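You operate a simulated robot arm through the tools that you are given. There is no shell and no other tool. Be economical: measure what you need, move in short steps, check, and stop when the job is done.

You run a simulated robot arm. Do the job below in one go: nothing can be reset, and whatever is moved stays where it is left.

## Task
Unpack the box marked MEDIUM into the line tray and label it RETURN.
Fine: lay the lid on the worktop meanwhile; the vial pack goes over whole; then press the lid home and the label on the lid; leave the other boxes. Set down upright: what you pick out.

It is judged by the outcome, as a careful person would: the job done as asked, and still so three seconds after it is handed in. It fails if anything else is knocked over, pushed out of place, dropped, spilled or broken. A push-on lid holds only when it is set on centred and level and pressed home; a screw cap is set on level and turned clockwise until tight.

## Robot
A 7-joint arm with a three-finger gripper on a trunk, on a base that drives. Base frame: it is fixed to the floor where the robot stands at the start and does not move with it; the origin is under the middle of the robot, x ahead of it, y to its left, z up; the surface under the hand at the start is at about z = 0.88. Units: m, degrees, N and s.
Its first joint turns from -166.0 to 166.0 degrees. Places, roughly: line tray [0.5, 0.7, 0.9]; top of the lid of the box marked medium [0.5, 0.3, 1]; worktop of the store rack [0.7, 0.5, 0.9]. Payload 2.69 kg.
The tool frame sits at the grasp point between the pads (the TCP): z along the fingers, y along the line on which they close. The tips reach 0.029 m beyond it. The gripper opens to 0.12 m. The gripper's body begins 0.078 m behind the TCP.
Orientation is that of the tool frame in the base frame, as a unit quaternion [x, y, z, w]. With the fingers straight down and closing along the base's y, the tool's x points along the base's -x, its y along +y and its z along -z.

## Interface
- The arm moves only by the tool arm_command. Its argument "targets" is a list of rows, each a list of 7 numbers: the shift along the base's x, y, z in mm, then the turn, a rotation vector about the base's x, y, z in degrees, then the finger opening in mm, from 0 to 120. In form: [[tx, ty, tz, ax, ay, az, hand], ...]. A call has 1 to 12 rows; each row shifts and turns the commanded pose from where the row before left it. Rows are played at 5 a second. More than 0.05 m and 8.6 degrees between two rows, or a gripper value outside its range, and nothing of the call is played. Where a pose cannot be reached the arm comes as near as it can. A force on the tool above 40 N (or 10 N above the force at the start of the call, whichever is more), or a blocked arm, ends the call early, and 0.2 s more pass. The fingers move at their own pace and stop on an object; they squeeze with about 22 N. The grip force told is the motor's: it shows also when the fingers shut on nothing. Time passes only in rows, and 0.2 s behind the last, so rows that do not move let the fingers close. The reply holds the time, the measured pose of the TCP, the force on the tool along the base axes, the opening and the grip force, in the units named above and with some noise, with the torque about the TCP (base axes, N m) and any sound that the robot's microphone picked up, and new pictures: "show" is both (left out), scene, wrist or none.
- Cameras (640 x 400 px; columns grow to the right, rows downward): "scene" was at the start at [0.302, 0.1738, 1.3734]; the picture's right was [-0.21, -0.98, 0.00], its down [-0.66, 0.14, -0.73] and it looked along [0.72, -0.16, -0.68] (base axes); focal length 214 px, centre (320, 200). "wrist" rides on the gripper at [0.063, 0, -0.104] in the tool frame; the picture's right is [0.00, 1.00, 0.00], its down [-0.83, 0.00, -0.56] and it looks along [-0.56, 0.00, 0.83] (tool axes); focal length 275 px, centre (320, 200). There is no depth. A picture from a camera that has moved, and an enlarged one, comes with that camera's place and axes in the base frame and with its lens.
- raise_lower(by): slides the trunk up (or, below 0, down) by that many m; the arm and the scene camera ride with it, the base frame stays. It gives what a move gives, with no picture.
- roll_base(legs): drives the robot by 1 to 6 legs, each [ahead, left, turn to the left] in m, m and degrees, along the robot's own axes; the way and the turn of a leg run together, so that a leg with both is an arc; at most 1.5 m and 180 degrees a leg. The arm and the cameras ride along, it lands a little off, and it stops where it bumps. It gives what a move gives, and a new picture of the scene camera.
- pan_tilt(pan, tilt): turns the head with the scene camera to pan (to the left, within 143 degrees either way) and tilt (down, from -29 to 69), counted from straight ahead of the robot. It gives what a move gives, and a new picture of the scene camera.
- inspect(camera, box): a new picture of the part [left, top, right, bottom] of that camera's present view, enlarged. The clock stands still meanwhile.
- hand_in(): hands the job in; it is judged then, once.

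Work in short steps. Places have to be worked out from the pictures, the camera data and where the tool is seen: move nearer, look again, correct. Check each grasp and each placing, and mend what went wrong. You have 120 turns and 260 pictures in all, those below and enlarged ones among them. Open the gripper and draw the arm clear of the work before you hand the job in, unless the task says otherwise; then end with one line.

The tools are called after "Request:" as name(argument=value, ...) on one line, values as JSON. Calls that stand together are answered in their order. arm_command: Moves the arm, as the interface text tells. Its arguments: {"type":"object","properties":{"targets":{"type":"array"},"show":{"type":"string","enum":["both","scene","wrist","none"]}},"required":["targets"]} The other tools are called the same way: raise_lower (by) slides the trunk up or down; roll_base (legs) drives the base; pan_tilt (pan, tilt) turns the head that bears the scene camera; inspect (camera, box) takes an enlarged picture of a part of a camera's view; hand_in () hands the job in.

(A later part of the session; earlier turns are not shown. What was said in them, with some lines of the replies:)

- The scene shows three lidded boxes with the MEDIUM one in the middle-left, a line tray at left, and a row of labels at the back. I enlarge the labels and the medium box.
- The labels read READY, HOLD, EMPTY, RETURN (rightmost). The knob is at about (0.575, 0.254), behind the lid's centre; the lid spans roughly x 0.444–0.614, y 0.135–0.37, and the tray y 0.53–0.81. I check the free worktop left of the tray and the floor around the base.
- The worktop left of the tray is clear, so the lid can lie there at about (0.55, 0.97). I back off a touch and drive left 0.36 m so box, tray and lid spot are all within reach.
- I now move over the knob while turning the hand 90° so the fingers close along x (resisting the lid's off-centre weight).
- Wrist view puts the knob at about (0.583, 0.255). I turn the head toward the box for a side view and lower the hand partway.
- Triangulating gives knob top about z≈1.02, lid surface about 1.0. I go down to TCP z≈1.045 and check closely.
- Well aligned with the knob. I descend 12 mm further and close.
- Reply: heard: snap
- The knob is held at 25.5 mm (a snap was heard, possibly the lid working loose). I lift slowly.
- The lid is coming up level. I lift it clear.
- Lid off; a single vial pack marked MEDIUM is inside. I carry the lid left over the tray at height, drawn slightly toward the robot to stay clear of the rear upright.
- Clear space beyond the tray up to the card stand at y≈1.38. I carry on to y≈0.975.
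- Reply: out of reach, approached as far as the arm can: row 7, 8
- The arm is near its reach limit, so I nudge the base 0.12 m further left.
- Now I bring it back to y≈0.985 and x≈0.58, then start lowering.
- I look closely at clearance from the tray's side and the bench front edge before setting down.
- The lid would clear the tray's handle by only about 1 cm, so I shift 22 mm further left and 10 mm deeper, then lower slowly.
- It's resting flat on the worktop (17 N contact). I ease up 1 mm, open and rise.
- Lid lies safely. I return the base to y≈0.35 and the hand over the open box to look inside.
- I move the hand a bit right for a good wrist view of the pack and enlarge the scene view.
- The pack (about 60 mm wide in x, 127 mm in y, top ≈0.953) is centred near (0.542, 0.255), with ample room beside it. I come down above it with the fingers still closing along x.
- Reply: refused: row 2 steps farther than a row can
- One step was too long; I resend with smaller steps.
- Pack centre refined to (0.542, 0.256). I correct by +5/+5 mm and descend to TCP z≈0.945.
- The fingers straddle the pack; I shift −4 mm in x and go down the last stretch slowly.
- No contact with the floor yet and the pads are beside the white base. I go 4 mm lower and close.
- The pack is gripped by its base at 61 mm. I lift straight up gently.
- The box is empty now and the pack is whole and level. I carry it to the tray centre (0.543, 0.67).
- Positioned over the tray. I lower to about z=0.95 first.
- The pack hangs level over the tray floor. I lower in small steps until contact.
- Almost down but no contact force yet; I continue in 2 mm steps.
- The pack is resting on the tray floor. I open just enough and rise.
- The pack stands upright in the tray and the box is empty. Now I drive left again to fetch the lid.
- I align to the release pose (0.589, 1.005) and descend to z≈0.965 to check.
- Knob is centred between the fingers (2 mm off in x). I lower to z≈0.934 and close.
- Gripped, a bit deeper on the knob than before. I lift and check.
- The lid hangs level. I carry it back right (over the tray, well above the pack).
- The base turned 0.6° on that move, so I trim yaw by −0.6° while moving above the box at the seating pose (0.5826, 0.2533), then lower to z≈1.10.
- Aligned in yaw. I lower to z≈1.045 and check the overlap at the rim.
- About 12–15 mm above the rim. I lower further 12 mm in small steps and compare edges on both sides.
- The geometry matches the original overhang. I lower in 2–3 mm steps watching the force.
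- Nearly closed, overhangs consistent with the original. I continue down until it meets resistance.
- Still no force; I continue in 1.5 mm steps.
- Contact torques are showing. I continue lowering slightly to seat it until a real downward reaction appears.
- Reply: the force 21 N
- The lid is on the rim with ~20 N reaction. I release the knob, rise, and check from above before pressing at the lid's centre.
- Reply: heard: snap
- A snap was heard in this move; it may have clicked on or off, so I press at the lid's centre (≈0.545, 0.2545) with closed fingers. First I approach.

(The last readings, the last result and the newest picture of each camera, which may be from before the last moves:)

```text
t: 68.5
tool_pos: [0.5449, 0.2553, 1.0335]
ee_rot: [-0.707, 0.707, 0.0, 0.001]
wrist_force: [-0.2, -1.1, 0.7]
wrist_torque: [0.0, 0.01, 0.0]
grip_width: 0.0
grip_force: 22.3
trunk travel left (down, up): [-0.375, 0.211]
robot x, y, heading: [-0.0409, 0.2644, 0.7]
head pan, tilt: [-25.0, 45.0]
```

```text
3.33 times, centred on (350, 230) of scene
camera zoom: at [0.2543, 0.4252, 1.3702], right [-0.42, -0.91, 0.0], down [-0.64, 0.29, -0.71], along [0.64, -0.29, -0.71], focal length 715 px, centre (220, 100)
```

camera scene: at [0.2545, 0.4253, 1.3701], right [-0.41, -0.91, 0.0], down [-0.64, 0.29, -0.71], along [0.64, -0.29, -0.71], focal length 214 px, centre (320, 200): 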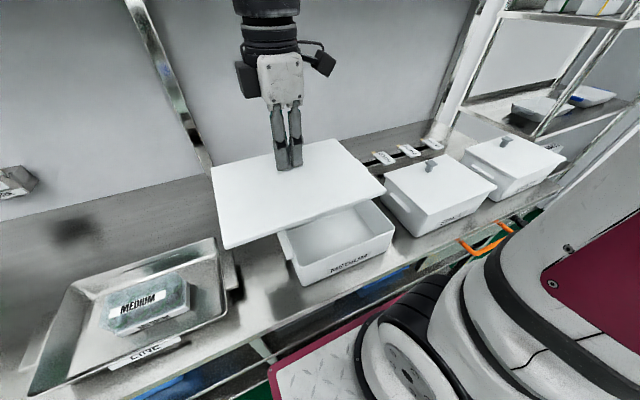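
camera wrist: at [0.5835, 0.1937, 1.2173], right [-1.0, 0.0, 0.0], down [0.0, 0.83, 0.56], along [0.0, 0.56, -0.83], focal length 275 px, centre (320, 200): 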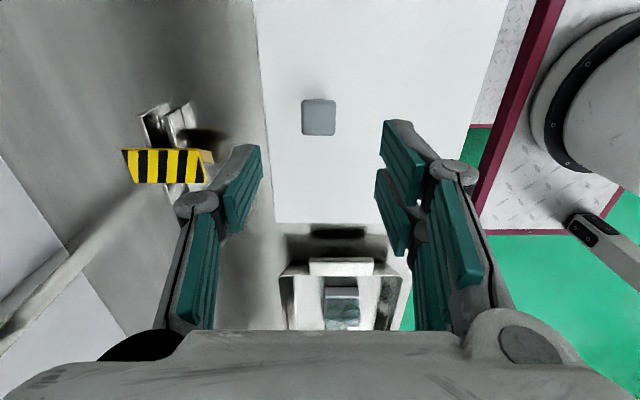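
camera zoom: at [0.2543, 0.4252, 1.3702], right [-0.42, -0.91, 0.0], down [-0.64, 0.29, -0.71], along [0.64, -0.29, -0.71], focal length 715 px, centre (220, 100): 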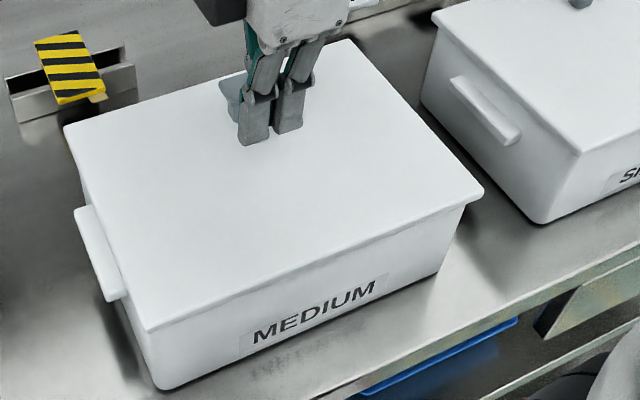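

Tips are a few cm above the lid centre. I go down in steps and watch the force.

Request:
arm_command(targets=[[0, 0, -6, 0, 0, 0, 0], [0, 0, -5, 0, 0, 0, 0], [0, 0, -3, 0, 0, 0, 0], [0, 0, -3, 0, 0, 0, 0], [0, 0, -2, 0, 0, 0, 0], [0, 0, -2, 0, 0, 0, 0]], show="none")

Request:
arm_command(targets=[[0, 0, -1.5, 0, 0, 0, 0], [0, 0, -1.5, 0, 0, 0, 0]], show="none")

```text
t: 69.9
tool_pos: [0.5461, 0.2528, 1.0137]
ee_rot: [-0.706, 0.708, 0.0, -0.001]
wrist_force: [-0.9, 0.3, -0.6]
wrist_torque: [-0.01, 0.02, -0.02]
grip_width: 0.0
grip_force: 21.7
trunk travel left (down, up): [-0.375, 0.211]
robot x, y, heading: [-0.039, 0.2648, 0.4]
head pan, tilt: [-25.0, 45.0]
```

```text
t: 70.5
tool_pos: [0.5456, 0.2532, 1.0109]
ee_rot: [-0.706, 0.708, 0.0, -0.001]
wrist_force: [0.2, -0.1, -0.4]
wrist_torque: [0.0, -0.02, 0.0]
grip_width: 0.0
grip_force: 22.0
trunk travel left (down, up): [-0.375, 0.211]
robot x, y, heading: [-0.0342, 0.2645, 0.4]
head pan, tilt: [-25.0, 45.0]
```

Still free at tip z≈0.982. I keep stepping down.

Request:
arm_command(targets=[[0, 0, -2, 0, 0, 0, 0], [0, 0, -2, 0, 0, 0, 0]], show="none")

Request:
arm_command(targets=[[0, 0, -2, 0, 0, 0, 0], [0, 0, -2, 0, 0, 0, 0]], show="none")

Request:
inspect(camera="scene", box=[270, 170, 430, 290])

```text
t: 71.1
tool_pos: [0.5452, 0.2531, 1.0099]
ee_rot: [-0.706, 0.708, -0.001, 0.001]
wrist_force: [-11.1, 1.4, 27.2]
wrist_torque: [0.02, 0.35, 0.02]
grip_width: 0.0062
grip_force: 22.2
trunk travel left (down, up): [-0.375, 0.211]
robot x, y, heading: [-0.0358, 0.2666, 0.4]
head pan, tilt: [-25.0, 45.0]
stopped in row 2: the force on the tool passed its limit at 48 N (the readings are from after the stop); the commanded pose is now the measured one
```

```text
t: 71.4
tool_pos: [0.5459, 0.2535, 1.0116]
ee_rot: [-0.706, 0.708, -0.001, 0.001]
wrist_force: [-10.5, 1.5, 25.4]
wrist_torque: [-0.01, 0.3, 0.02]
grip_width: 0.0062
grip_force: 22.1
trunk travel left (down, up): [-0.375, 0.211]
robot x, y, heading: [-0.0388, 0.2661, 0.4]
head pan, tilt: [-25.0, 45.0]
stopped in row 1: the force on the tool passed its limit at 44 N (the readings are from after the stop); the commanded pose is now the measured one
```

```text
3.33 times, centred on (350, 230) of scene
camera zoom: at [0.253, 0.4253, 1.3704], right [-0.42, -0.91, 0.0], down [-0.64, 0.29, -0.71], along [0.64, -0.29, -0.71], focal length 715 px, centre (220, 100)
```

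zoom: 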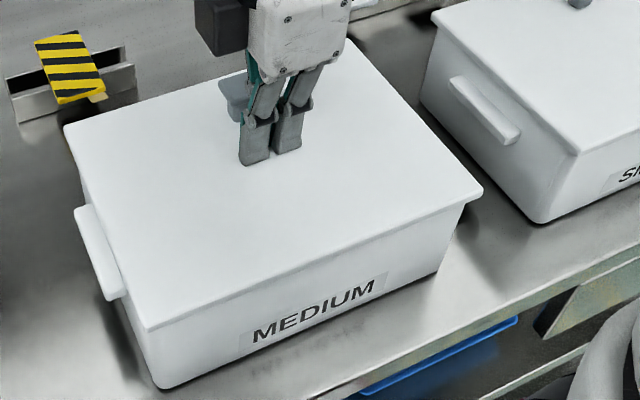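

The press reached 48 N at the lid centre with no further travel or snap; lid height matches the original. I raise the hand and compare the seam against the SMALL box's.

Request:
arm_command(targets=[[0, 0, 20, 0, 0, 0, 0], [0, 0, 40, 0, 0, 0, 0], [0, 0, 45, 0, 0, 0, 0], [0, 0, 45, 0, 0, 0, 0]], show="wrist")

Request:
inspect(camera="scene", box=[300, 210, 400, 270])

Request:
inspect(camera="scene", box=[370, 160, 500, 240])

```text
t: 72.4
tool_pos: [0.5463, 0.2522, 1.1625]
ee_rot: [-0.707, 0.708, -0.002, 0.002]
wrist_force: [0.3, 0.4, -0.2]
wrist_torque: [-0.03, 0.04, 0.0]
grip_width: 0.0002
grip_force: 22.1
trunk travel left (down, up): [-0.375, 0.211]
robot x, y, heading: [-0.0442, 0.2638, 0.5]
head pan, tilt: [-25.0, 45.0]
camera wrist: at [0.5476, 0.1896, 1.2657], right [-1.0, 0.0, 0.0], down [0.0, 0.83, 0.56], along [0.0, 0.56, -0.83], focal length 275 px, centre (320, 200)
```

wrist: 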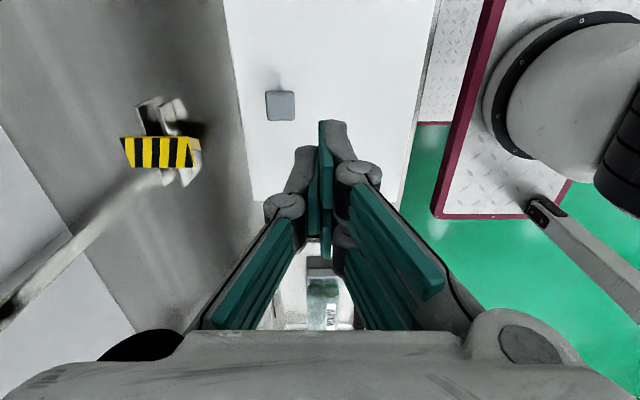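

```text
6.40 times, centred on (350, 240) of scene
camera zoom: at [0.2544, 0.4253, 1.3701], right [-0.42, -0.91, 0.0], down [-0.64, 0.29, -0.71], along [0.64, -0.29, -0.71], focal length 1373 px, centre (128, -56)
```

zoom: 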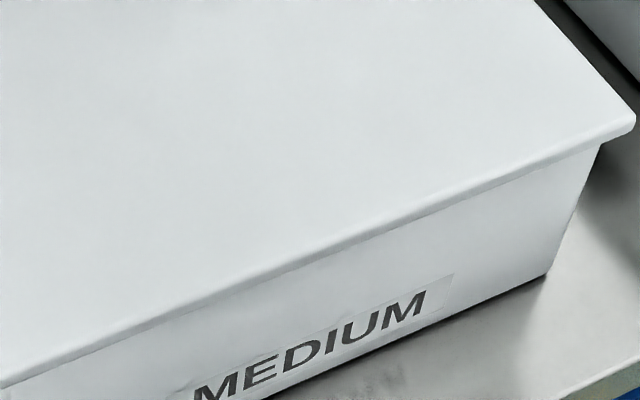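

```text
4.92 times, centred on (435, 200) of scene
camera zoom: at [0.2544, 0.4253, 1.3701], right [-0.42, -0.91, 0.0], down [-0.64, 0.29, -0.71], along [0.64, -0.29, -0.71], focal length 1056 px, centre (-246, 200)
```

zoom: 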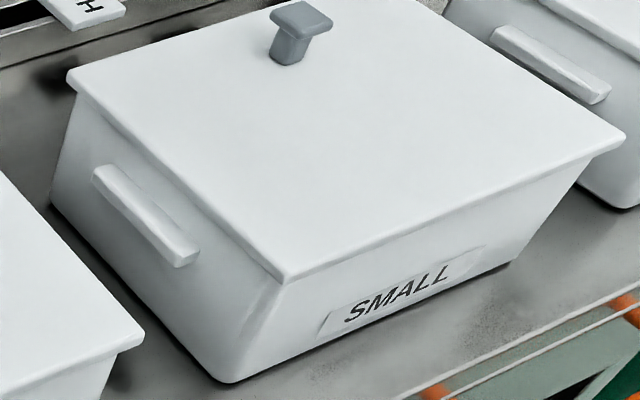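

The seam looks closed like the SMALL box's. Now I go for the RETURN label: raise the hand and drive right to y≈0.

Request:
arm_command(targets=[[0, 0, 40, 0, 0, 0, 40], [0, 0, 30, 0, 0, 0, 40]], show="none")

Request:
roll_base(legs=[[0, -0.33, -0.5]])

Request:
pan_tilt(pan=-35, tilt=40)

```text
t: 73.0
tool_pos: [0.5466, 0.2544, 1.2309]
ee_rot: [-0.707, 0.707, -0.002, 0.002]
wrist_force: [-0.4, 0.3, -0.7]
wrist_torque: [-0.01, 0.02, -0.02]
grip_width: 0.0401
grip_force: 0.1
trunk travel left (down, up): [-0.375, 0.211]
robot x, y, heading: [-0.0375, 0.2633, 0.5]
head pan, tilt: [-25.0, 45.0]
```

```text
t: 75.2
tool_pos: [0.5485, -0.0792, 1.2302]
ee_rot: [-0.704, 0.71, -0.002, 0.003]
wrist_force: [0.1, -0.9, -0.5]
wrist_torque: [0.0, -0.02, -0.01]
grip_width: 0.0399
grip_force: 0.1
trunk travel left (down, up): [-0.375, 0.211]
robot x, y, heading: [-0.0372, -0.0638, 0.1]
head pan, tilt: [-25.0, 45.0]
camera scene: at [0.2569, 0.0947, 1.3701], right [-0.42, -0.91, 0.0], down [-0.64, 0.3, -0.71], along [0.64, -0.3, -0.71], focal length 214 px, centre (320, 200)
```

scene: 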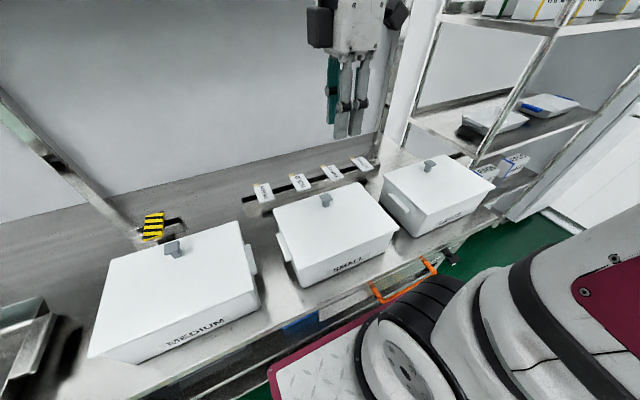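

```text
t: 75.9
tool_pos: [0.5488, -0.0787, 1.2285]
ee_rot: [-0.704, 0.71, -0.002, 0.002]
wrist_force: [-0.4, -0.7, -0.4]
wrist_torque: [0.03, -0.02, -0.01]
grip_width: 0.0403
grip_force: 0.1
trunk travel left (down, up): [-0.375, 0.211]
robot x, y, heading: [-0.0378, -0.0569, -0.1]
head pan, tilt: [-35.0, 40.0]
camera scene: at [0.2528, 0.0804, 1.3774], right [-0.57, -0.82, 0.0], down [-0.53, 0.37, -0.77], along [0.63, -0.44, -0.64], focal length 214 px, centre (320, 200)
```

scene: 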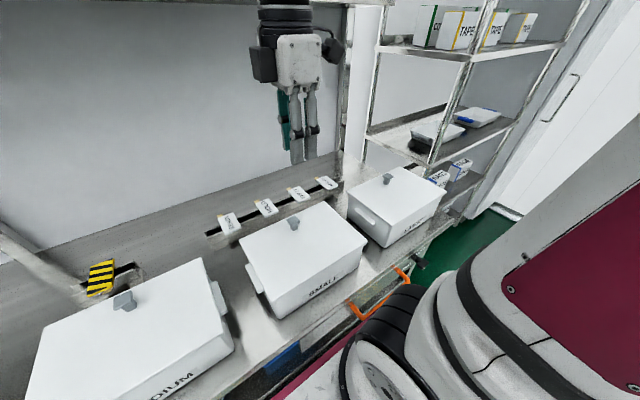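

I enlarge the RETURN label in its holder.

Request:
inspect(camera="scene", box=[280, 165, 350, 210])

Request:
inspect(camera="scene", box=[205, 190, 285, 240])

```text
8.89 times, centred on (315, 188) of scene
camera zoom: at [0.2528, 0.0804, 1.3774], right [-0.57, -0.82, 0.0], down [-0.53, 0.37, -0.77], along [0.63, -0.44, -0.64], focal length 1906 px, centre (364, 311)
```

zoom: 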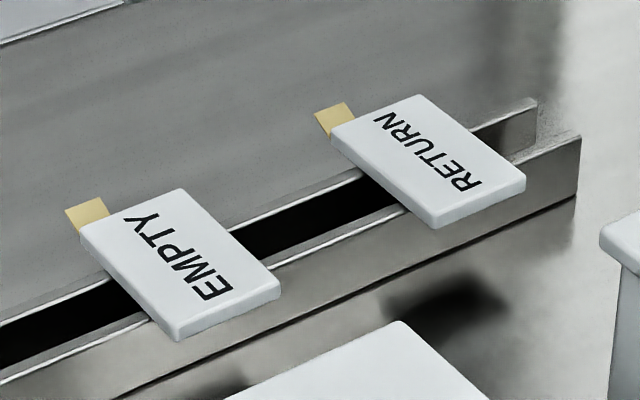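

```text
8.00 times, centred on (245, 215) of scene
camera zoom: at [0.2528, 0.0804, 1.3774], right [-0.57, -0.82, 0.0], down [-0.53, 0.37, -0.77], along [0.63, -0.44, -0.64], focal length 1716 px, centre (920, 80)
```

zoom: 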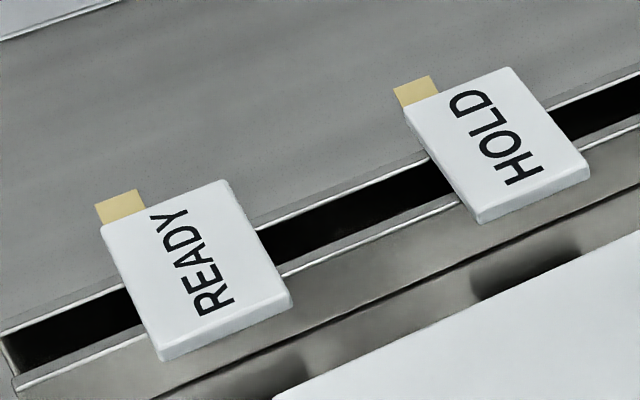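

The label tiles lie across a two-rail channel, with the long side along x; I'll grip RETURN by its y-sides. I turn the hand back 90° and move over it to look with the wrist camera.

Request:
arm_command(targets=[[9, -21.5, -8, 0, 0, -8.14, 60], [9, -21.5, -8, 0, 0, -8.14, 60], [9, -21.5, -8, 0, 0, -8.14, 60], [9, -21.5, -8, 0, 0, -8.14, 60], [9, -21.5, -8, 0, 0, -8.14, 60], [9, -21.5, -8, 0, 0, -8.14, 60], [9, -21.5, -8, 0, 0, -8.14, 60], [9, -21.5, -8, 0, 0, -8.14, 60], [9, -21.5, -8, 0, 0, -8.14, 60], [9, -21.5, -8, 0, 0, -8.14, 60], [9, -21.5, -8, 0, 0, -8.14, 60]], show="both")

```text
t: 78.3
tool_pos: [0.6479, -0.3145, 1.1417]
ee_rot: [0.001, 1.0, -0.002, 0.0]
wrist_force: [-0.1, 0.5, 0.4]
wrist_torque: [-0.02, 0.01, 0.01]
grip_width: 0.0597
grip_force: 0.1
trunk travel left (down, up): [-0.375, 0.211]
robot x, y, heading: [-0.0337, -0.0655, 0.2]
head pan, tilt: [-35.0, 40.0]
camera scene: at [0.2526, 0.0806, 1.3774], right [-0.57, -0.82, 0.0], down [-0.53, 0.37, -0.77], along [0.63, -0.44, -0.64], focal length 214 px, centre (320, 200)
camera wrist: at [0.5863, -0.3138, 1.2454], right [0.0, 1.0, -0.01], down [0.83, 0.0, 0.56], along [0.56, 0.0, -0.83], focal length 275 px, centre (320, 200)
```

scene: 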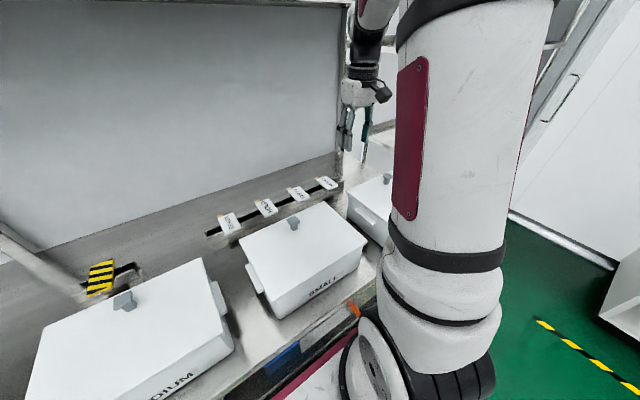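
wrist: 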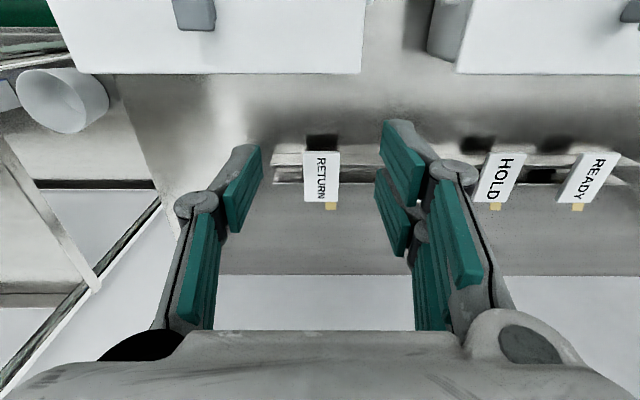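

RETURN is about 50×80 mm, centred near (0.768, −0.313), top z≈0.918. I move above it to z≈1.0 for a closer look.

Request:
arm_command(targets=[[28, 0, -30, 0, 0, 0, 80], [28, 0, -30, 0, 0, 0, 80], [27, 1, -30, 0, 0, 0, 80], [26, 0, -30, 0, 0, 0, 80], [0, 0, -20, 0, 0, 0, 80]], show="wrist")

Request:
inspect(camera="scene", box=[280, 150, 370, 210])

```text
t: 79.5
tool_pos: [0.7558, -0.3133, 1.0011]
ee_rot: [0.001, 1.0, -0.003, 0.001]
wrist_force: [-1.5, 0.9, -0.2]
wrist_torque: [0.02, -0.01, 0.0]
grip_width: 0.0802
grip_force: 0.1
trunk travel left (down, up): [-0.375, 0.211]
robot x, y, heading: [-0.0384, -0.0624, -0.0]
head pan, tilt: [-35.0, 40.0]
camera wrist: at [0.6951, -0.3119, 1.1033], right [0.0, 1.0, -0.01], down [0.83, 0.01, 0.56], along [0.56, 0.0, -0.83], focal length 275 px, centre (320, 200)
```

wrist: 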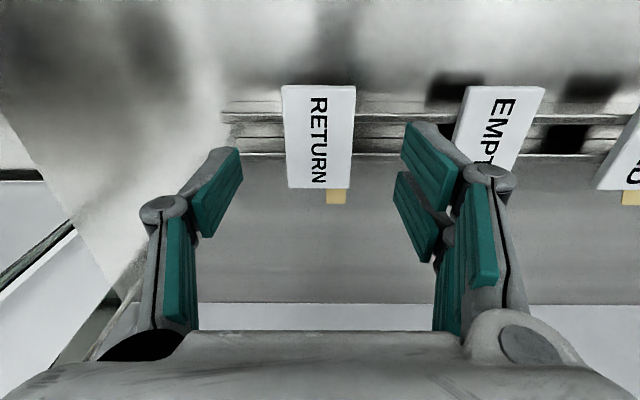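

```text
6.67 times, centred on (325, 180) of scene
camera zoom: at [0.2527, 0.0804, 1.3774], right [-0.57, -0.82, 0.0], down [-0.53, 0.37, -0.77], along [0.63, -0.44, -0.64], focal length 1430 px, centre (287, 333)
```

zoom: 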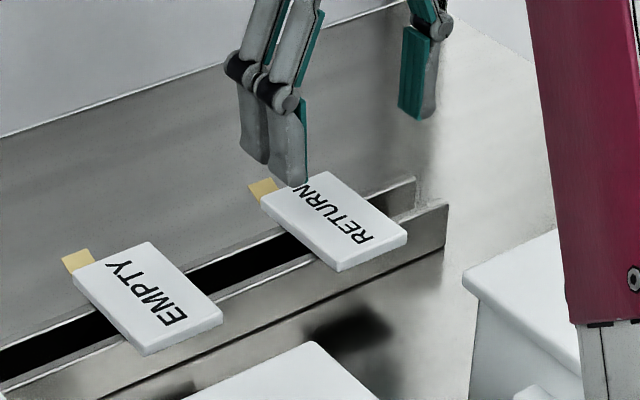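

I zoom the wrist view to see the rails' exact lines beside the tile.

Request:
inspect(camera="wrist", box=[210, 70, 410, 210])

```text
2.86 times, centred on (310, 140) of wrist
camera zoom: at [0.6951, -0.3119, 1.1033], right [0.0, 1.0, -0.01], down [0.83, 0.01, 0.56], along [0.56, 0.0, -0.83], focal length 786 px, centre (349, 371)
```

zoom: 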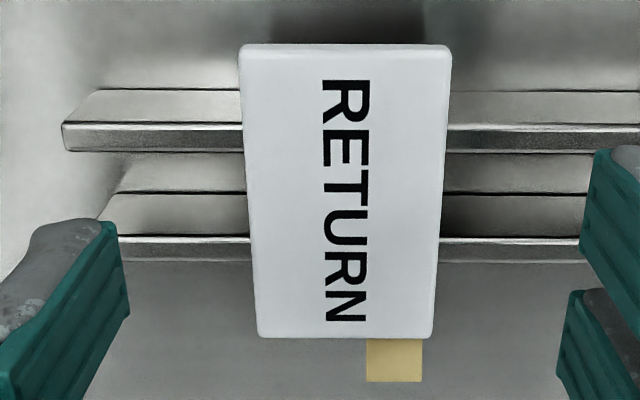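

Rails lie at x≈0.752–0.759 and 0.782–0.789, so at x≈0.7705 (also the tile's centre) fingertips fit between them. I move there and lower to z≈0.95.

Request:
arm_command(targets=[[15, 0.5, 0, 0, 0, 0, 75], [0, 0, -25, 0, 0, 0, 75], [0, 0, -20, 0, 0, 0, 75], [0, 0, -6, 0, 0, 0, 75]], show="wrist")

Request:
inspect(camera="scene", box=[290, 155, 370, 205])

```text
t: 80.5
tool_pos: [0.7726, -0.3126, 0.9497]
ee_rot: [0.001, 1.0, -0.002, -0.001]
wrist_force: [0.3, 0.6, 0.2]
wrist_torque: [0.05, -0.01, -0.02]
grip_width: 0.0748
grip_force: 0.1
trunk travel left (down, up): [-0.375, 0.211]
robot x, y, heading: [-0.0363, -0.064, 0.1]
head pan, tilt: [-35.0, 40.0]
camera wrist: at [0.7098, -0.3117, 1.0526], right [0.0, 1.0, -0.01], down [0.83, 0.01, 0.56], along [0.56, 0.0, -0.83], focal length 275 px, centre (320, 200)
```

wrist: 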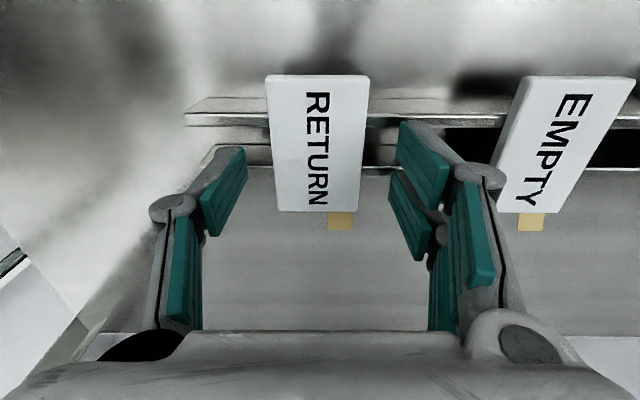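

```text
8.00 times, centred on (330, 180) of scene
camera zoom: at [0.2528, 0.0803, 1.3774], right [-0.57, -0.82, 0.0], down [-0.53, 0.37, -0.77], along [0.63, -0.44, -0.64], focal length 1716 px, centre (240, 360)
```

zoom: 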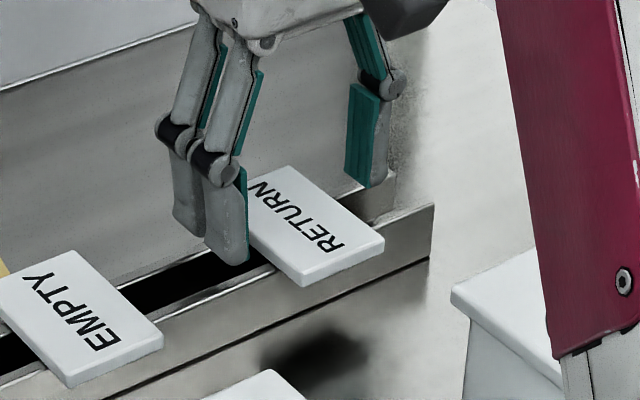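

Fingertips straddle the tile above the slot. I lower 10 mm and close gently.

Request:
arm_command(targets=[[-1.5, 0, -5, 0, 0, 0, 75], [0, 0, -4, 0, 0, 0, 75], [0, 0, 0, 0, 0, 0, 60], [0, 0, 0, 0, 0, 0, 35], [0, 0, 0, 0, 0, 0, 35], [0, 0, 0, 0, 0, 0, 35]], show="wrist")

Request:
inspect(camera="scene", box=[290, 155, 370, 205])

```text
t: 81.9
tool_pos: [0.7695, -0.3132, 0.9417]
ee_rot: [0.001, 1.0, -0.002, 0.0]
wrist_force: [-0.1, 0.0, 0.0]
wrist_torque: [0.0, 0.03, 0.01]
grip_width: 0.0468
grip_force: 22.2
trunk travel left (down, up): [-0.375, 0.211]
robot x, y, heading: [-0.0349, -0.0583, 0.0]
head pan, tilt: [-35.0, 40.0]
camera wrist: at [0.7081, -0.3116, 1.0447], right [0.0, 1.0, -0.01], down [0.83, 0.01, 0.56], along [0.56, 0.0, -0.83], focal length 275 px, centre (320, 200)
```

wrist: 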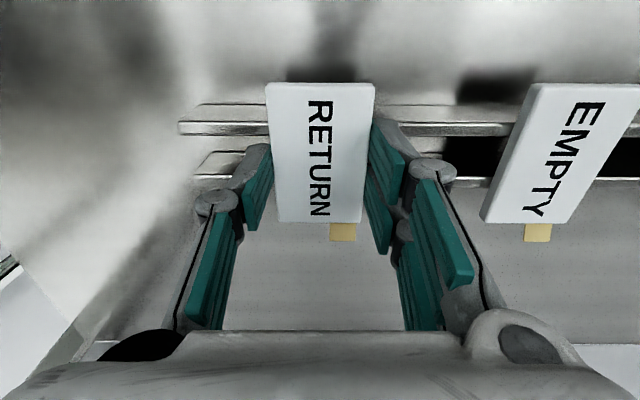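

```text
8.00 times, centred on (330, 180) of scene
camera zoom: at [0.2529, 0.0803, 1.3774], right [-0.57, -0.82, 0.0], down [-0.53, 0.37, -0.77], along [0.63, -0.44, -0.64], focal length 1716 px, centre (240, 360)
```

zoom: 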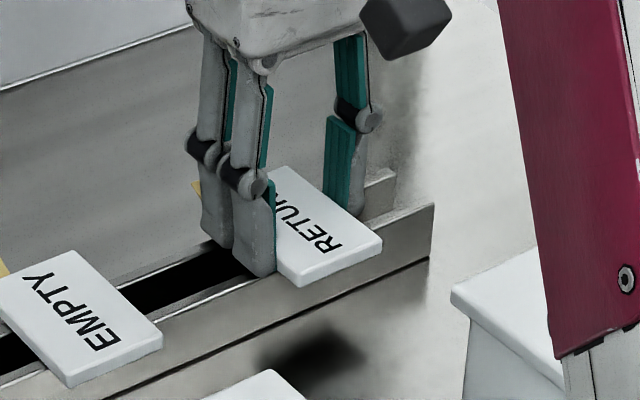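

Gripped at 46.8 mm. I lift it straight up.

Request:
arm_command(targets=[[0, 0, 5, 0, 0, 0, 35], [0, 0, 15, 0, 0, 0, 35], [0, 0, 35, 0, 0, 0, 35], [0, 0, 45, 0, 0, 0, 35], [0, 0, 45, 0, 0, 0, 35], [0, 0, 45, 0, 0, 0, 35]], show="both")

```text
t: 83.3
tool_pos: [0.7694, -0.3144, 1.1341]
ee_rot: [0.001, 1.0, -0.002, 0.0]
wrist_force: [-0.1, -0.3, 0.0]
wrist_torque: [0.02, 0.02, 0.01]
grip_width: 0.0468
grip_force: 22.1
trunk travel left (down, up): [-0.375, 0.211]
robot x, y, heading: [-0.0377, -0.0596, -0.1]
head pan, tilt: [-35.0, 40.0]
camera scene: at [0.2531, 0.0802, 1.3773], right [-0.57, -0.82, 0.0], down [-0.53, 0.37, -0.77], along [0.63, -0.44, -0.64], focal length 214 px, centre (320, 200)
camera wrist: at [0.7074, -0.3136, 1.2378], right [0.0, 1.0, -0.01], down [0.83, 0.01, 0.56], along [0.56, 0.0, -0.83], focal length 275 px, centre (320, 200)
```

scene: 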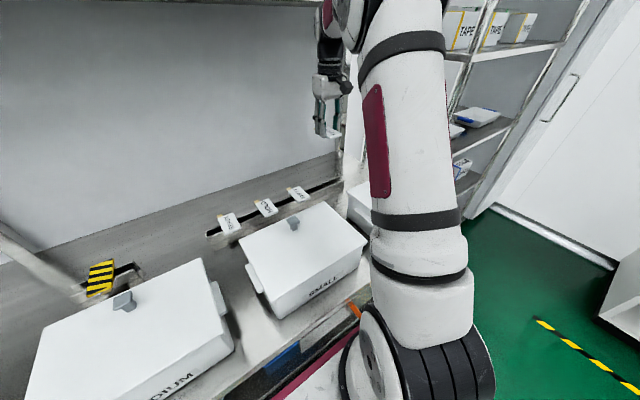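
wrist: 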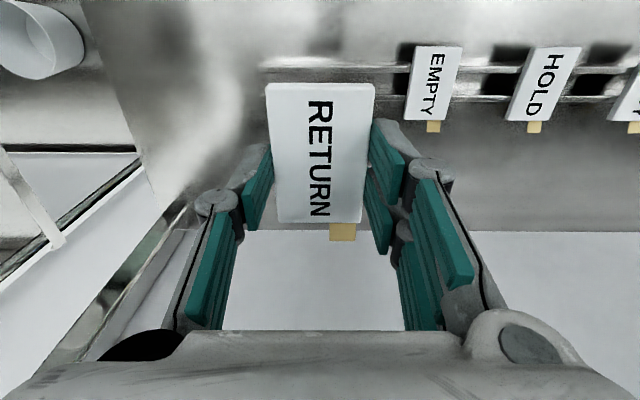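

Label held level. I carry it over to above the medium lid, target centre (0.515, 0.254) in front of the knob.

Request:
arm_command(targets=[[-18, 40, 2, 0, 0, 0, 35], [-18, 40, 0, 0, 0, 0, 35], [-18, 40, 0, 0, 0, 0, 35], [-18, 40, 0, 0, 0, 0, 35], [-18, 40, 0, 0, 0, 0, 35], [-18, 40, 0, 0, 0, 0, 35], [-18, 40, 0, 0, 0, 0, 35], [-18, 40, 0, 0, 0, 0, 35], [-18, 40, 0, 0, 0, 0, 35], [-18, 40, 0, 0, 0, 0, 35], [-18, 40, 0, 0, 0, 0, 35], [-18, 40, 0, 0, 0, 0, 35]], show="none")

Request:
arm_command(targets=[[-19, 40, 0, 0, 0, 0, 35], [-19, 40, 0, 0, 0, 0, 35], [0, 8, 0, 0, 0, 0, 35]], show="wrist")

Request:
pan_tilt(pan=5, tilt=50)

```text
t: 85.9
tool_pos: [0.5535, 0.1644, 1.1385]
ee_rot: [0.001, 1.0, -0.002, 0.0]
wrist_force: [0.0, -0.5, -0.7]
wrist_torque: [0.0, 0.03, 0.02]
grip_width: 0.047
grip_force: 21.6
trunk travel left (down, up): [-0.375, 0.211]
robot x, y, heading: [-0.0404, -0.0621, -0.1]
head pan, tilt: [-35.0, 40.0]
```

```text
t: 86.7
tool_pos: [0.5144, 0.251, 1.1324]
ee_rot: [0.001, 1.0, -0.002, 0.0]
wrist_force: [0.1, -0.8, -0.4]
wrist_torque: [0.02, -0.02, -0.02]
grip_width: 0.0467
grip_force: 21.9
trunk travel left (down, up): [-0.375, 0.211]
robot x, y, heading: [-0.0387, -0.0636, -0.1]
head pan, tilt: [-35.0, 40.0]
camera wrist: at [0.4526, 0.2533, 1.2361], right [0.0, 1.0, -0.01], down [0.83, 0.01, 0.56], along [0.56, 0.0, -0.83], focal length 275 px, centre (320, 200)
```

wrist: 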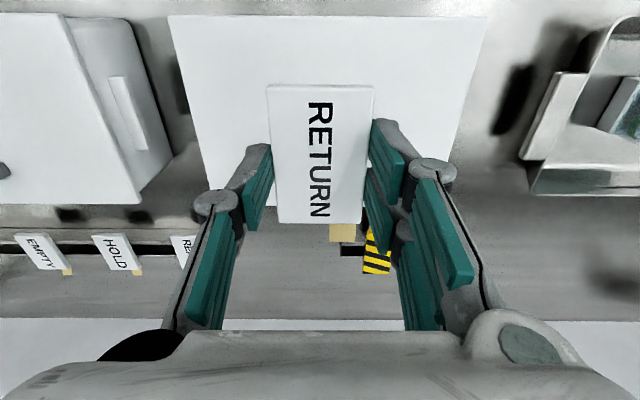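

```text
t: 87.8
tool_pos: [0.5144, 0.2527, 1.1322]
ee_rot: [0.0, 1.0, -0.003, 0.0]
wrist_force: [-0.2, -0.9, 0.6]
wrist_torque: [0.02, -0.01, -0.01]
grip_width: 0.0466
grip_force: 22.2
trunk travel left (down, up): [-0.375, 0.211]
robot x, y, heading: [-0.0403, -0.0612, 0.0]
head pan, tilt: [5.0, 50.0]
camera scene: at [0.2599, 0.1358, 1.3632], right [0.09, -1.0, 0.0], down [-0.76, -0.07, -0.64], along [0.64, 0.06, -0.77], focal length 214 px, centre (320, 200)
```

scene: 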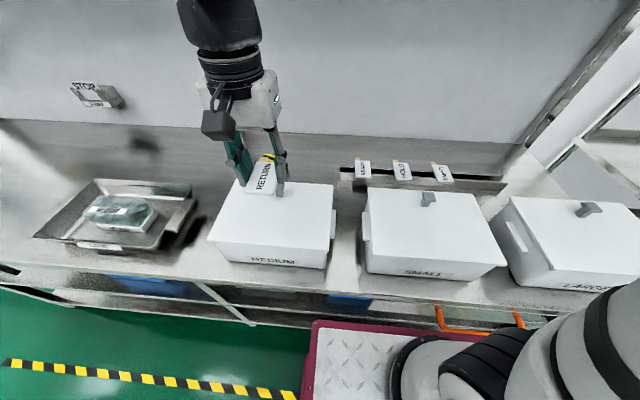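

Good. I shift 6 mm forward so its tab clears the knob, then lower to z≈1.03 to check.

Request:
arm_command(targets=[[-6, 1, -40, 0, 0, 0, 35], [0, 0, -40, 0, 0, 0, 35], [0, 0, -22, 0, 0, 0, 35]], show="wrist")

Request:
inspect(camera="scene", box=[200, 140, 350, 280])

```text
t: 88.6
tool_pos: [0.5108, 0.254, 1.0296]
ee_rot: [0.0, 1.0, -0.003, 0.001]
wrist_force: [-0.1, 1.0, 0.7]
wrist_torque: [0.0, -0.01, 0.04]
grip_width: 0.0465
grip_force: 22.4
trunk travel left (down, up): [-0.375, 0.211]
robot x, y, heading: [-0.0385, -0.06, -0.0]
head pan, tilt: [5.0, 50.0]
camera wrist: at [0.4481, 0.255, 1.1337], right [0.0, 1.0, -0.01], down [0.83, 0.01, 0.56], along [0.56, 0.0, -0.83], focal length 275 px, centre (320, 200)
```

wrist: 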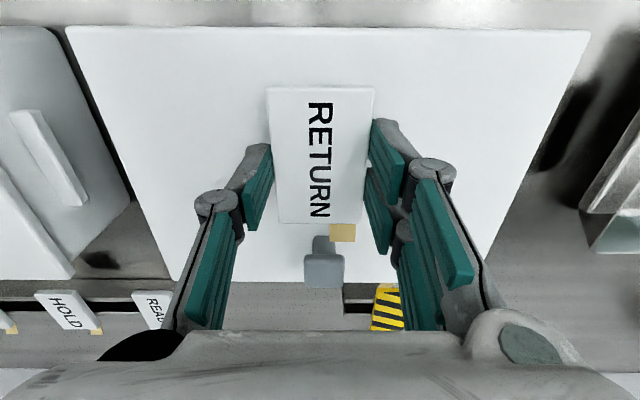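

```text
2.86 times, centred on (275, 210) of scene
camera zoom: at [0.2597, 0.1358, 1.3633], right [0.09, -1.0, 0.0], down [-0.76, -0.07, -0.64], along [0.64, 0.06, -0.77], focal length 613 px, centre (449, 171)
```

zoom: 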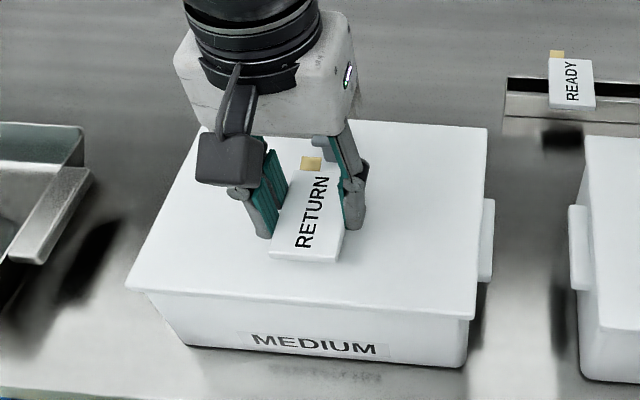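

Room remains in front and the tab is clear of the knob. I lower in small steps until contact.

Request:
arm_command(targets=[[-4, 0, -6, 0, 0, 0, 35], [0, 0, -4, 0, 0, 0, 35], [0, 0, -3, 0, 0, 0, 35], [0, 0, -2, 0, 0, 0, 35], [0, 0, -2, 0, 0, 0, 35]], show="none")

Request:
arm_command(targets=[[0, 0, -1.5, 0, 0, 0, 35], [0, 0, -1, 0, 0, 0, 35]], show="none")

```text
t: 89.8
tool_pos: [0.506, 0.2551, 1.0157]
ee_rot: [0.0, 1.0, -0.003, -0.001]
wrist_force: [0.3, -0.2, -0.4]
wrist_torque: [0.01, 0.01, 0.02]
grip_width: 0.0469
grip_force: 21.9
trunk travel left (down, up): [-0.375, 0.211]
robot x, y, heading: [-0.0378, -0.0651, -0.2]
head pan, tilt: [5.0, 50.0]
```

```text
t: 90.4
tool_pos: [0.5072, 0.256, 1.0131]
ee_rot: [0.001, 1.0, -0.002, 0.001]
wrist_force: [-2.9, 0.6, 17.1]
wrist_torque: [0.03, 0.18, -0.01]
grip_width: 0.0467
grip_force: 21.8
trunk travel left (down, up): [-0.375, 0.211]
robot x, y, heading: [-0.0343, -0.0618, -0.2]
head pan, tilt: [5.0, 50.0]
```

Contact at 17 N: the label is on the lid. I open, rise and look.

Request:
arm_command(targets=[[0, 0, 0, 0, 0, 0, 35], [0, 0, 0, 0, 0, 0, 65], [0, 0, 0, 0, 0, 0, 65], [0, 0, 15, 0, 0, 0, 65], [0, 0, 25, 0, 0, 0, 65], [0, 0, 0, 0, 0, 0, 0], [0, 0, 0, 0, 0, 0, 0]], show="wrist")

Request:
inspect(camera="scene", box=[200, 140, 350, 280])

```text
t: 92.0
tool_pos: [0.5066, 0.2535, 1.0527]
ee_rot: [0.002, 1.0, -0.002, 0.0]
wrist_force: [0.7, 0.5, -0.9]
wrist_torque: [0.03, -0.02, 0.0]
grip_width: 0.0
grip_force: 22.7
trunk travel left (down, up): [-0.375, 0.211]
robot x, y, heading: [-0.0389, -0.0622, 0.0]
head pan, tilt: [5.0, 50.0]
camera wrist: at [0.4449, 0.2547, 1.1567], right [0.0, 1.0, -0.01], down [0.83, 0.01, 0.56], along [0.56, 0.0, -0.83], focal length 275 px, centre (320, 200)
```

wrist: 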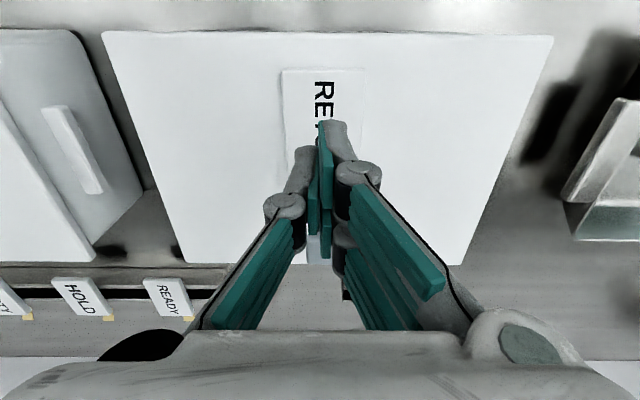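

```text
2.86 times, centred on (275, 210) of scene
camera zoom: at [0.2599, 0.1359, 1.3632], right [0.09, -1.0, 0.0], down [-0.76, -0.07, -0.64], along [0.64, 0.06, -0.77], focal length 613 px, centre (449, 171)
```

zoom: 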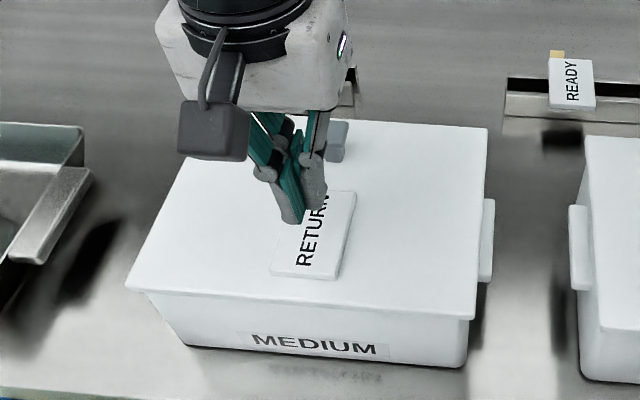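

The label lies flat. I press on its centre with closed fingers, watching force and sound.

Request:
arm_command(targets=[[5, 1, -15, 0, 0, 0, 0], [0, 0, -13, 0, 0, 0, 0], [0, 0, -3, 0, 0, 0, 0], [0, 0, -2, 0, 0, 0, 0]], show="none")

Request:
arm_command(targets=[[0, 0, -1.5, 0, 0, 0, 0], [0, 0, -1.5, 0, 0, 0, 0], [0, 0, 0, 0, 0, 0, 0]], show="none")

```text
t: 93.0
tool_pos: [0.5121, 0.2561, 1.0205]
ee_rot: [0.001, 1.0, -0.002, 0.0]
wrist_force: [0.6, -2.1, 4.7]
wrist_torque: [-0.01, 0.0, -0.01]
grip_width: 0.006
grip_force: 22.5
trunk travel left (down, up): [-0.375, 0.211]
robot x, y, heading: [-0.0372, -0.0642, 0.2]
head pan, tilt: [5.0, 50.0]
```

```text
t: 93.9
tool_pos: [0.5125, 0.2573, 1.0193]
ee_rot: [0.001, 1.0, -0.001, 0.003]
wrist_force: [-3.6, -4.8, 16.3]
wrist_torque: [-0.12, 0.14, 0.03]
grip_width: 0.0059
grip_force: 22.0
trunk travel left (down, up): [-0.375, 0.211]
robot x, y, heading: [-0.0374, -0.0631, 0.0]
head pan, tilt: [5.0, 50.0]
stopped in row 3: the force on the tool passed its limit at 41 N (the readings are from after the stop); the commanded pose is now the measured one
```

Pressed to 41 N. I retreat upward and inspect the result.

Request:
arm_command(targets=[[0, 0, 15, 0, 0, 0, 0], [0, 0, 40, 0, 0, 0, 0], [0, 0, 45, 0, 0, 0, 0], [0, -30, 40, 0, 0, 0, 0], [0, -45, 20, 0, 0, 0, 0], [0, -48, 0, 0, 0, 0, 40], [0, -48, 0, 0, 0, 0, 40]], show="wrist")

Request:
inspect(camera="scene", box=[200, 160, 350, 280])

Request:
inspect(camera="scene", box=[210, 225, 290, 275])

```text
t: 95.5
tool_pos: [0.5092, 0.0854, 1.1752]
ee_rot: [0.001, 1.0, -0.002, 0.002]
wrist_force: [0.8, 0.5, 0.3]
wrist_torque: [-0.05, 0.01, 0.01]
grip_width: 0.0401
grip_force: 0.1
trunk travel left (down, up): [-0.375, 0.211]
robot x, y, heading: [-0.0425, -0.0625, 0.0]
head pan, tilt: [5.0, 50.0]
camera wrist: at [0.4471, 0.0855, 1.2791], right [0.0, 1.0, 0.0], down [0.83, 0.0, 0.56], along [0.56, 0.0, -0.83], focal length 275 px, centre (320, 200)
```

wrist: 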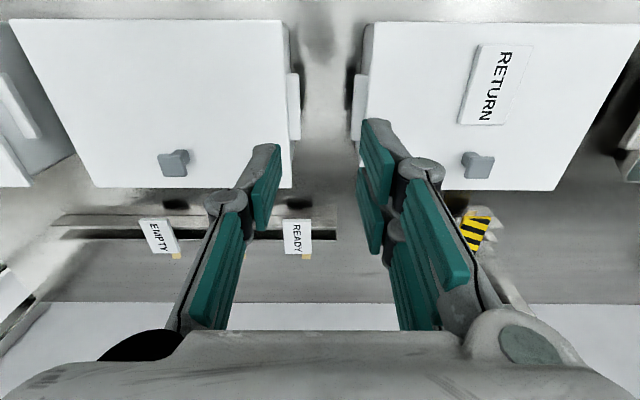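

```text
3.33 times, centred on (275, 220) of scene
camera zoom: at [0.2599, 0.1362, 1.3631], right [0.09, -1.0, 0.0], down [-0.76, -0.07, -0.64], along [0.64, 0.06, -0.77], focal length 715 px, centre (470, 133)
```

zoom: 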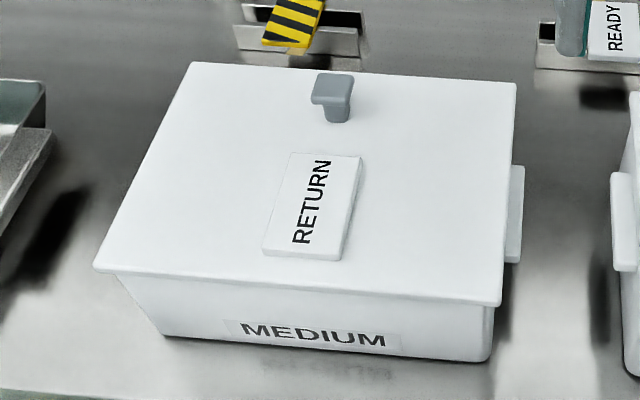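

```text
8.00 times, centred on (250, 250) of scene
camera zoom: at [0.2599, 0.1362, 1.3631], right [0.09, -1.0, 0.0], down [-0.76, -0.07, -0.64], along [0.64, 0.06, -0.77], focal length 1716 px, centre (880, -200)
```

zoom: 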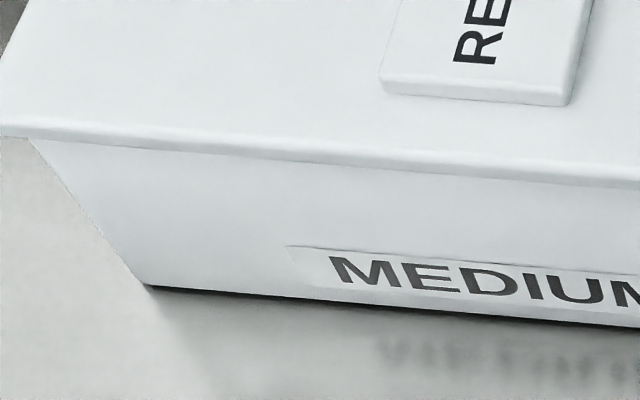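

The label sits flat on the lid (its liner tab is gone, so it has stuck), the lid is seated level, and the pack stands in the tray. I raise the arm clear with the gripper open and take one last look.

Request:
arm_command(targets=[[0, 0, 40, 0, 0, 0, 100], [0, 0, 30, 0, 0, 0, 100], [0, 0, 0, 0, 0, 0, 100], [0, 0, 0, 0, 0, 0, 100]], show="scene")

Request:
inspect(camera="scene", box=[20, 150, 340, 290])

```text
t: 96.5
tool_pos: [0.511, 0.0862, 1.2473]
ee_rot: [0.001, 1.0, -0.001, 0.002]
wrist_force: [-0.8, 0.5, -0.1]
wrist_torque: [0.0, 0.0, 0.01]
grip_width: 0.1002
grip_force: 0.0
trunk travel left (down, up): [-0.375, 0.211]
robot x, y, heading: [-0.037, -0.0624, -0.3]
head pan, tilt: [5.0, 50.0]
camera scene: at [0.2599, 0.1357, 1.3632], right [0.09, -1.0, 0.0], down [-0.76, -0.07, -0.64], along [0.64, 0.06, -0.77], focal length 214 px, centre (320, 200)
```

scene: 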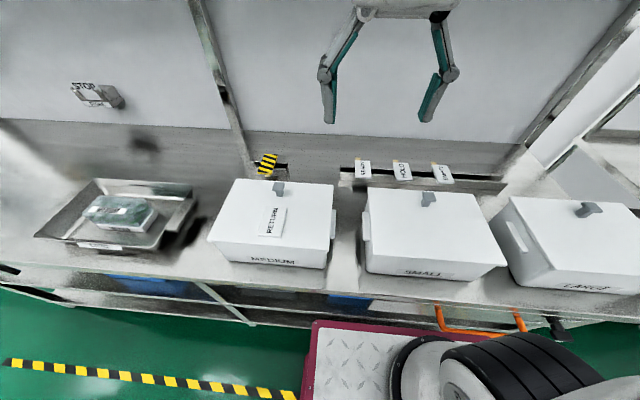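

```text
2.00 times, centred on (180, 220) of scene
camera zoom: at [0.2599, 0.1357, 1.3632], right [0.09, -1.0, 0.0], down [-0.76, -0.07, -0.64], along [0.64, 0.06, -0.77], focal length 429 px, centre (600, 160)
```

zoom: 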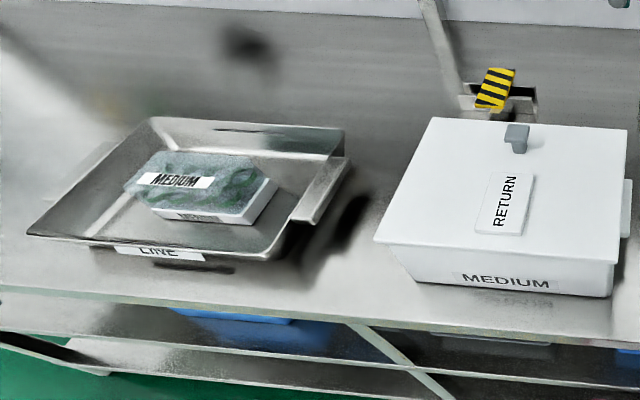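

Everything is in place: the pack is upright in the tray, the lid is on level, RETURN is on it, and the other boxes and labels are undisturbed. I hand in.

Request:
hand_in()

```text
The job is handed in.
```

I moved the vial pack whole and upright into the line tray, put the MEDIUM box's lid back on and pressed it, and pressed the RETURN label onto the lid. I did not pull-test the lid: a snap sounded as I let go of its knob, a 48 N press afterwards moved it no further, and it sits level with the seam closed. The MEDIUM box may have shifted a millimetre or two; the other boxes and labels were not touched.
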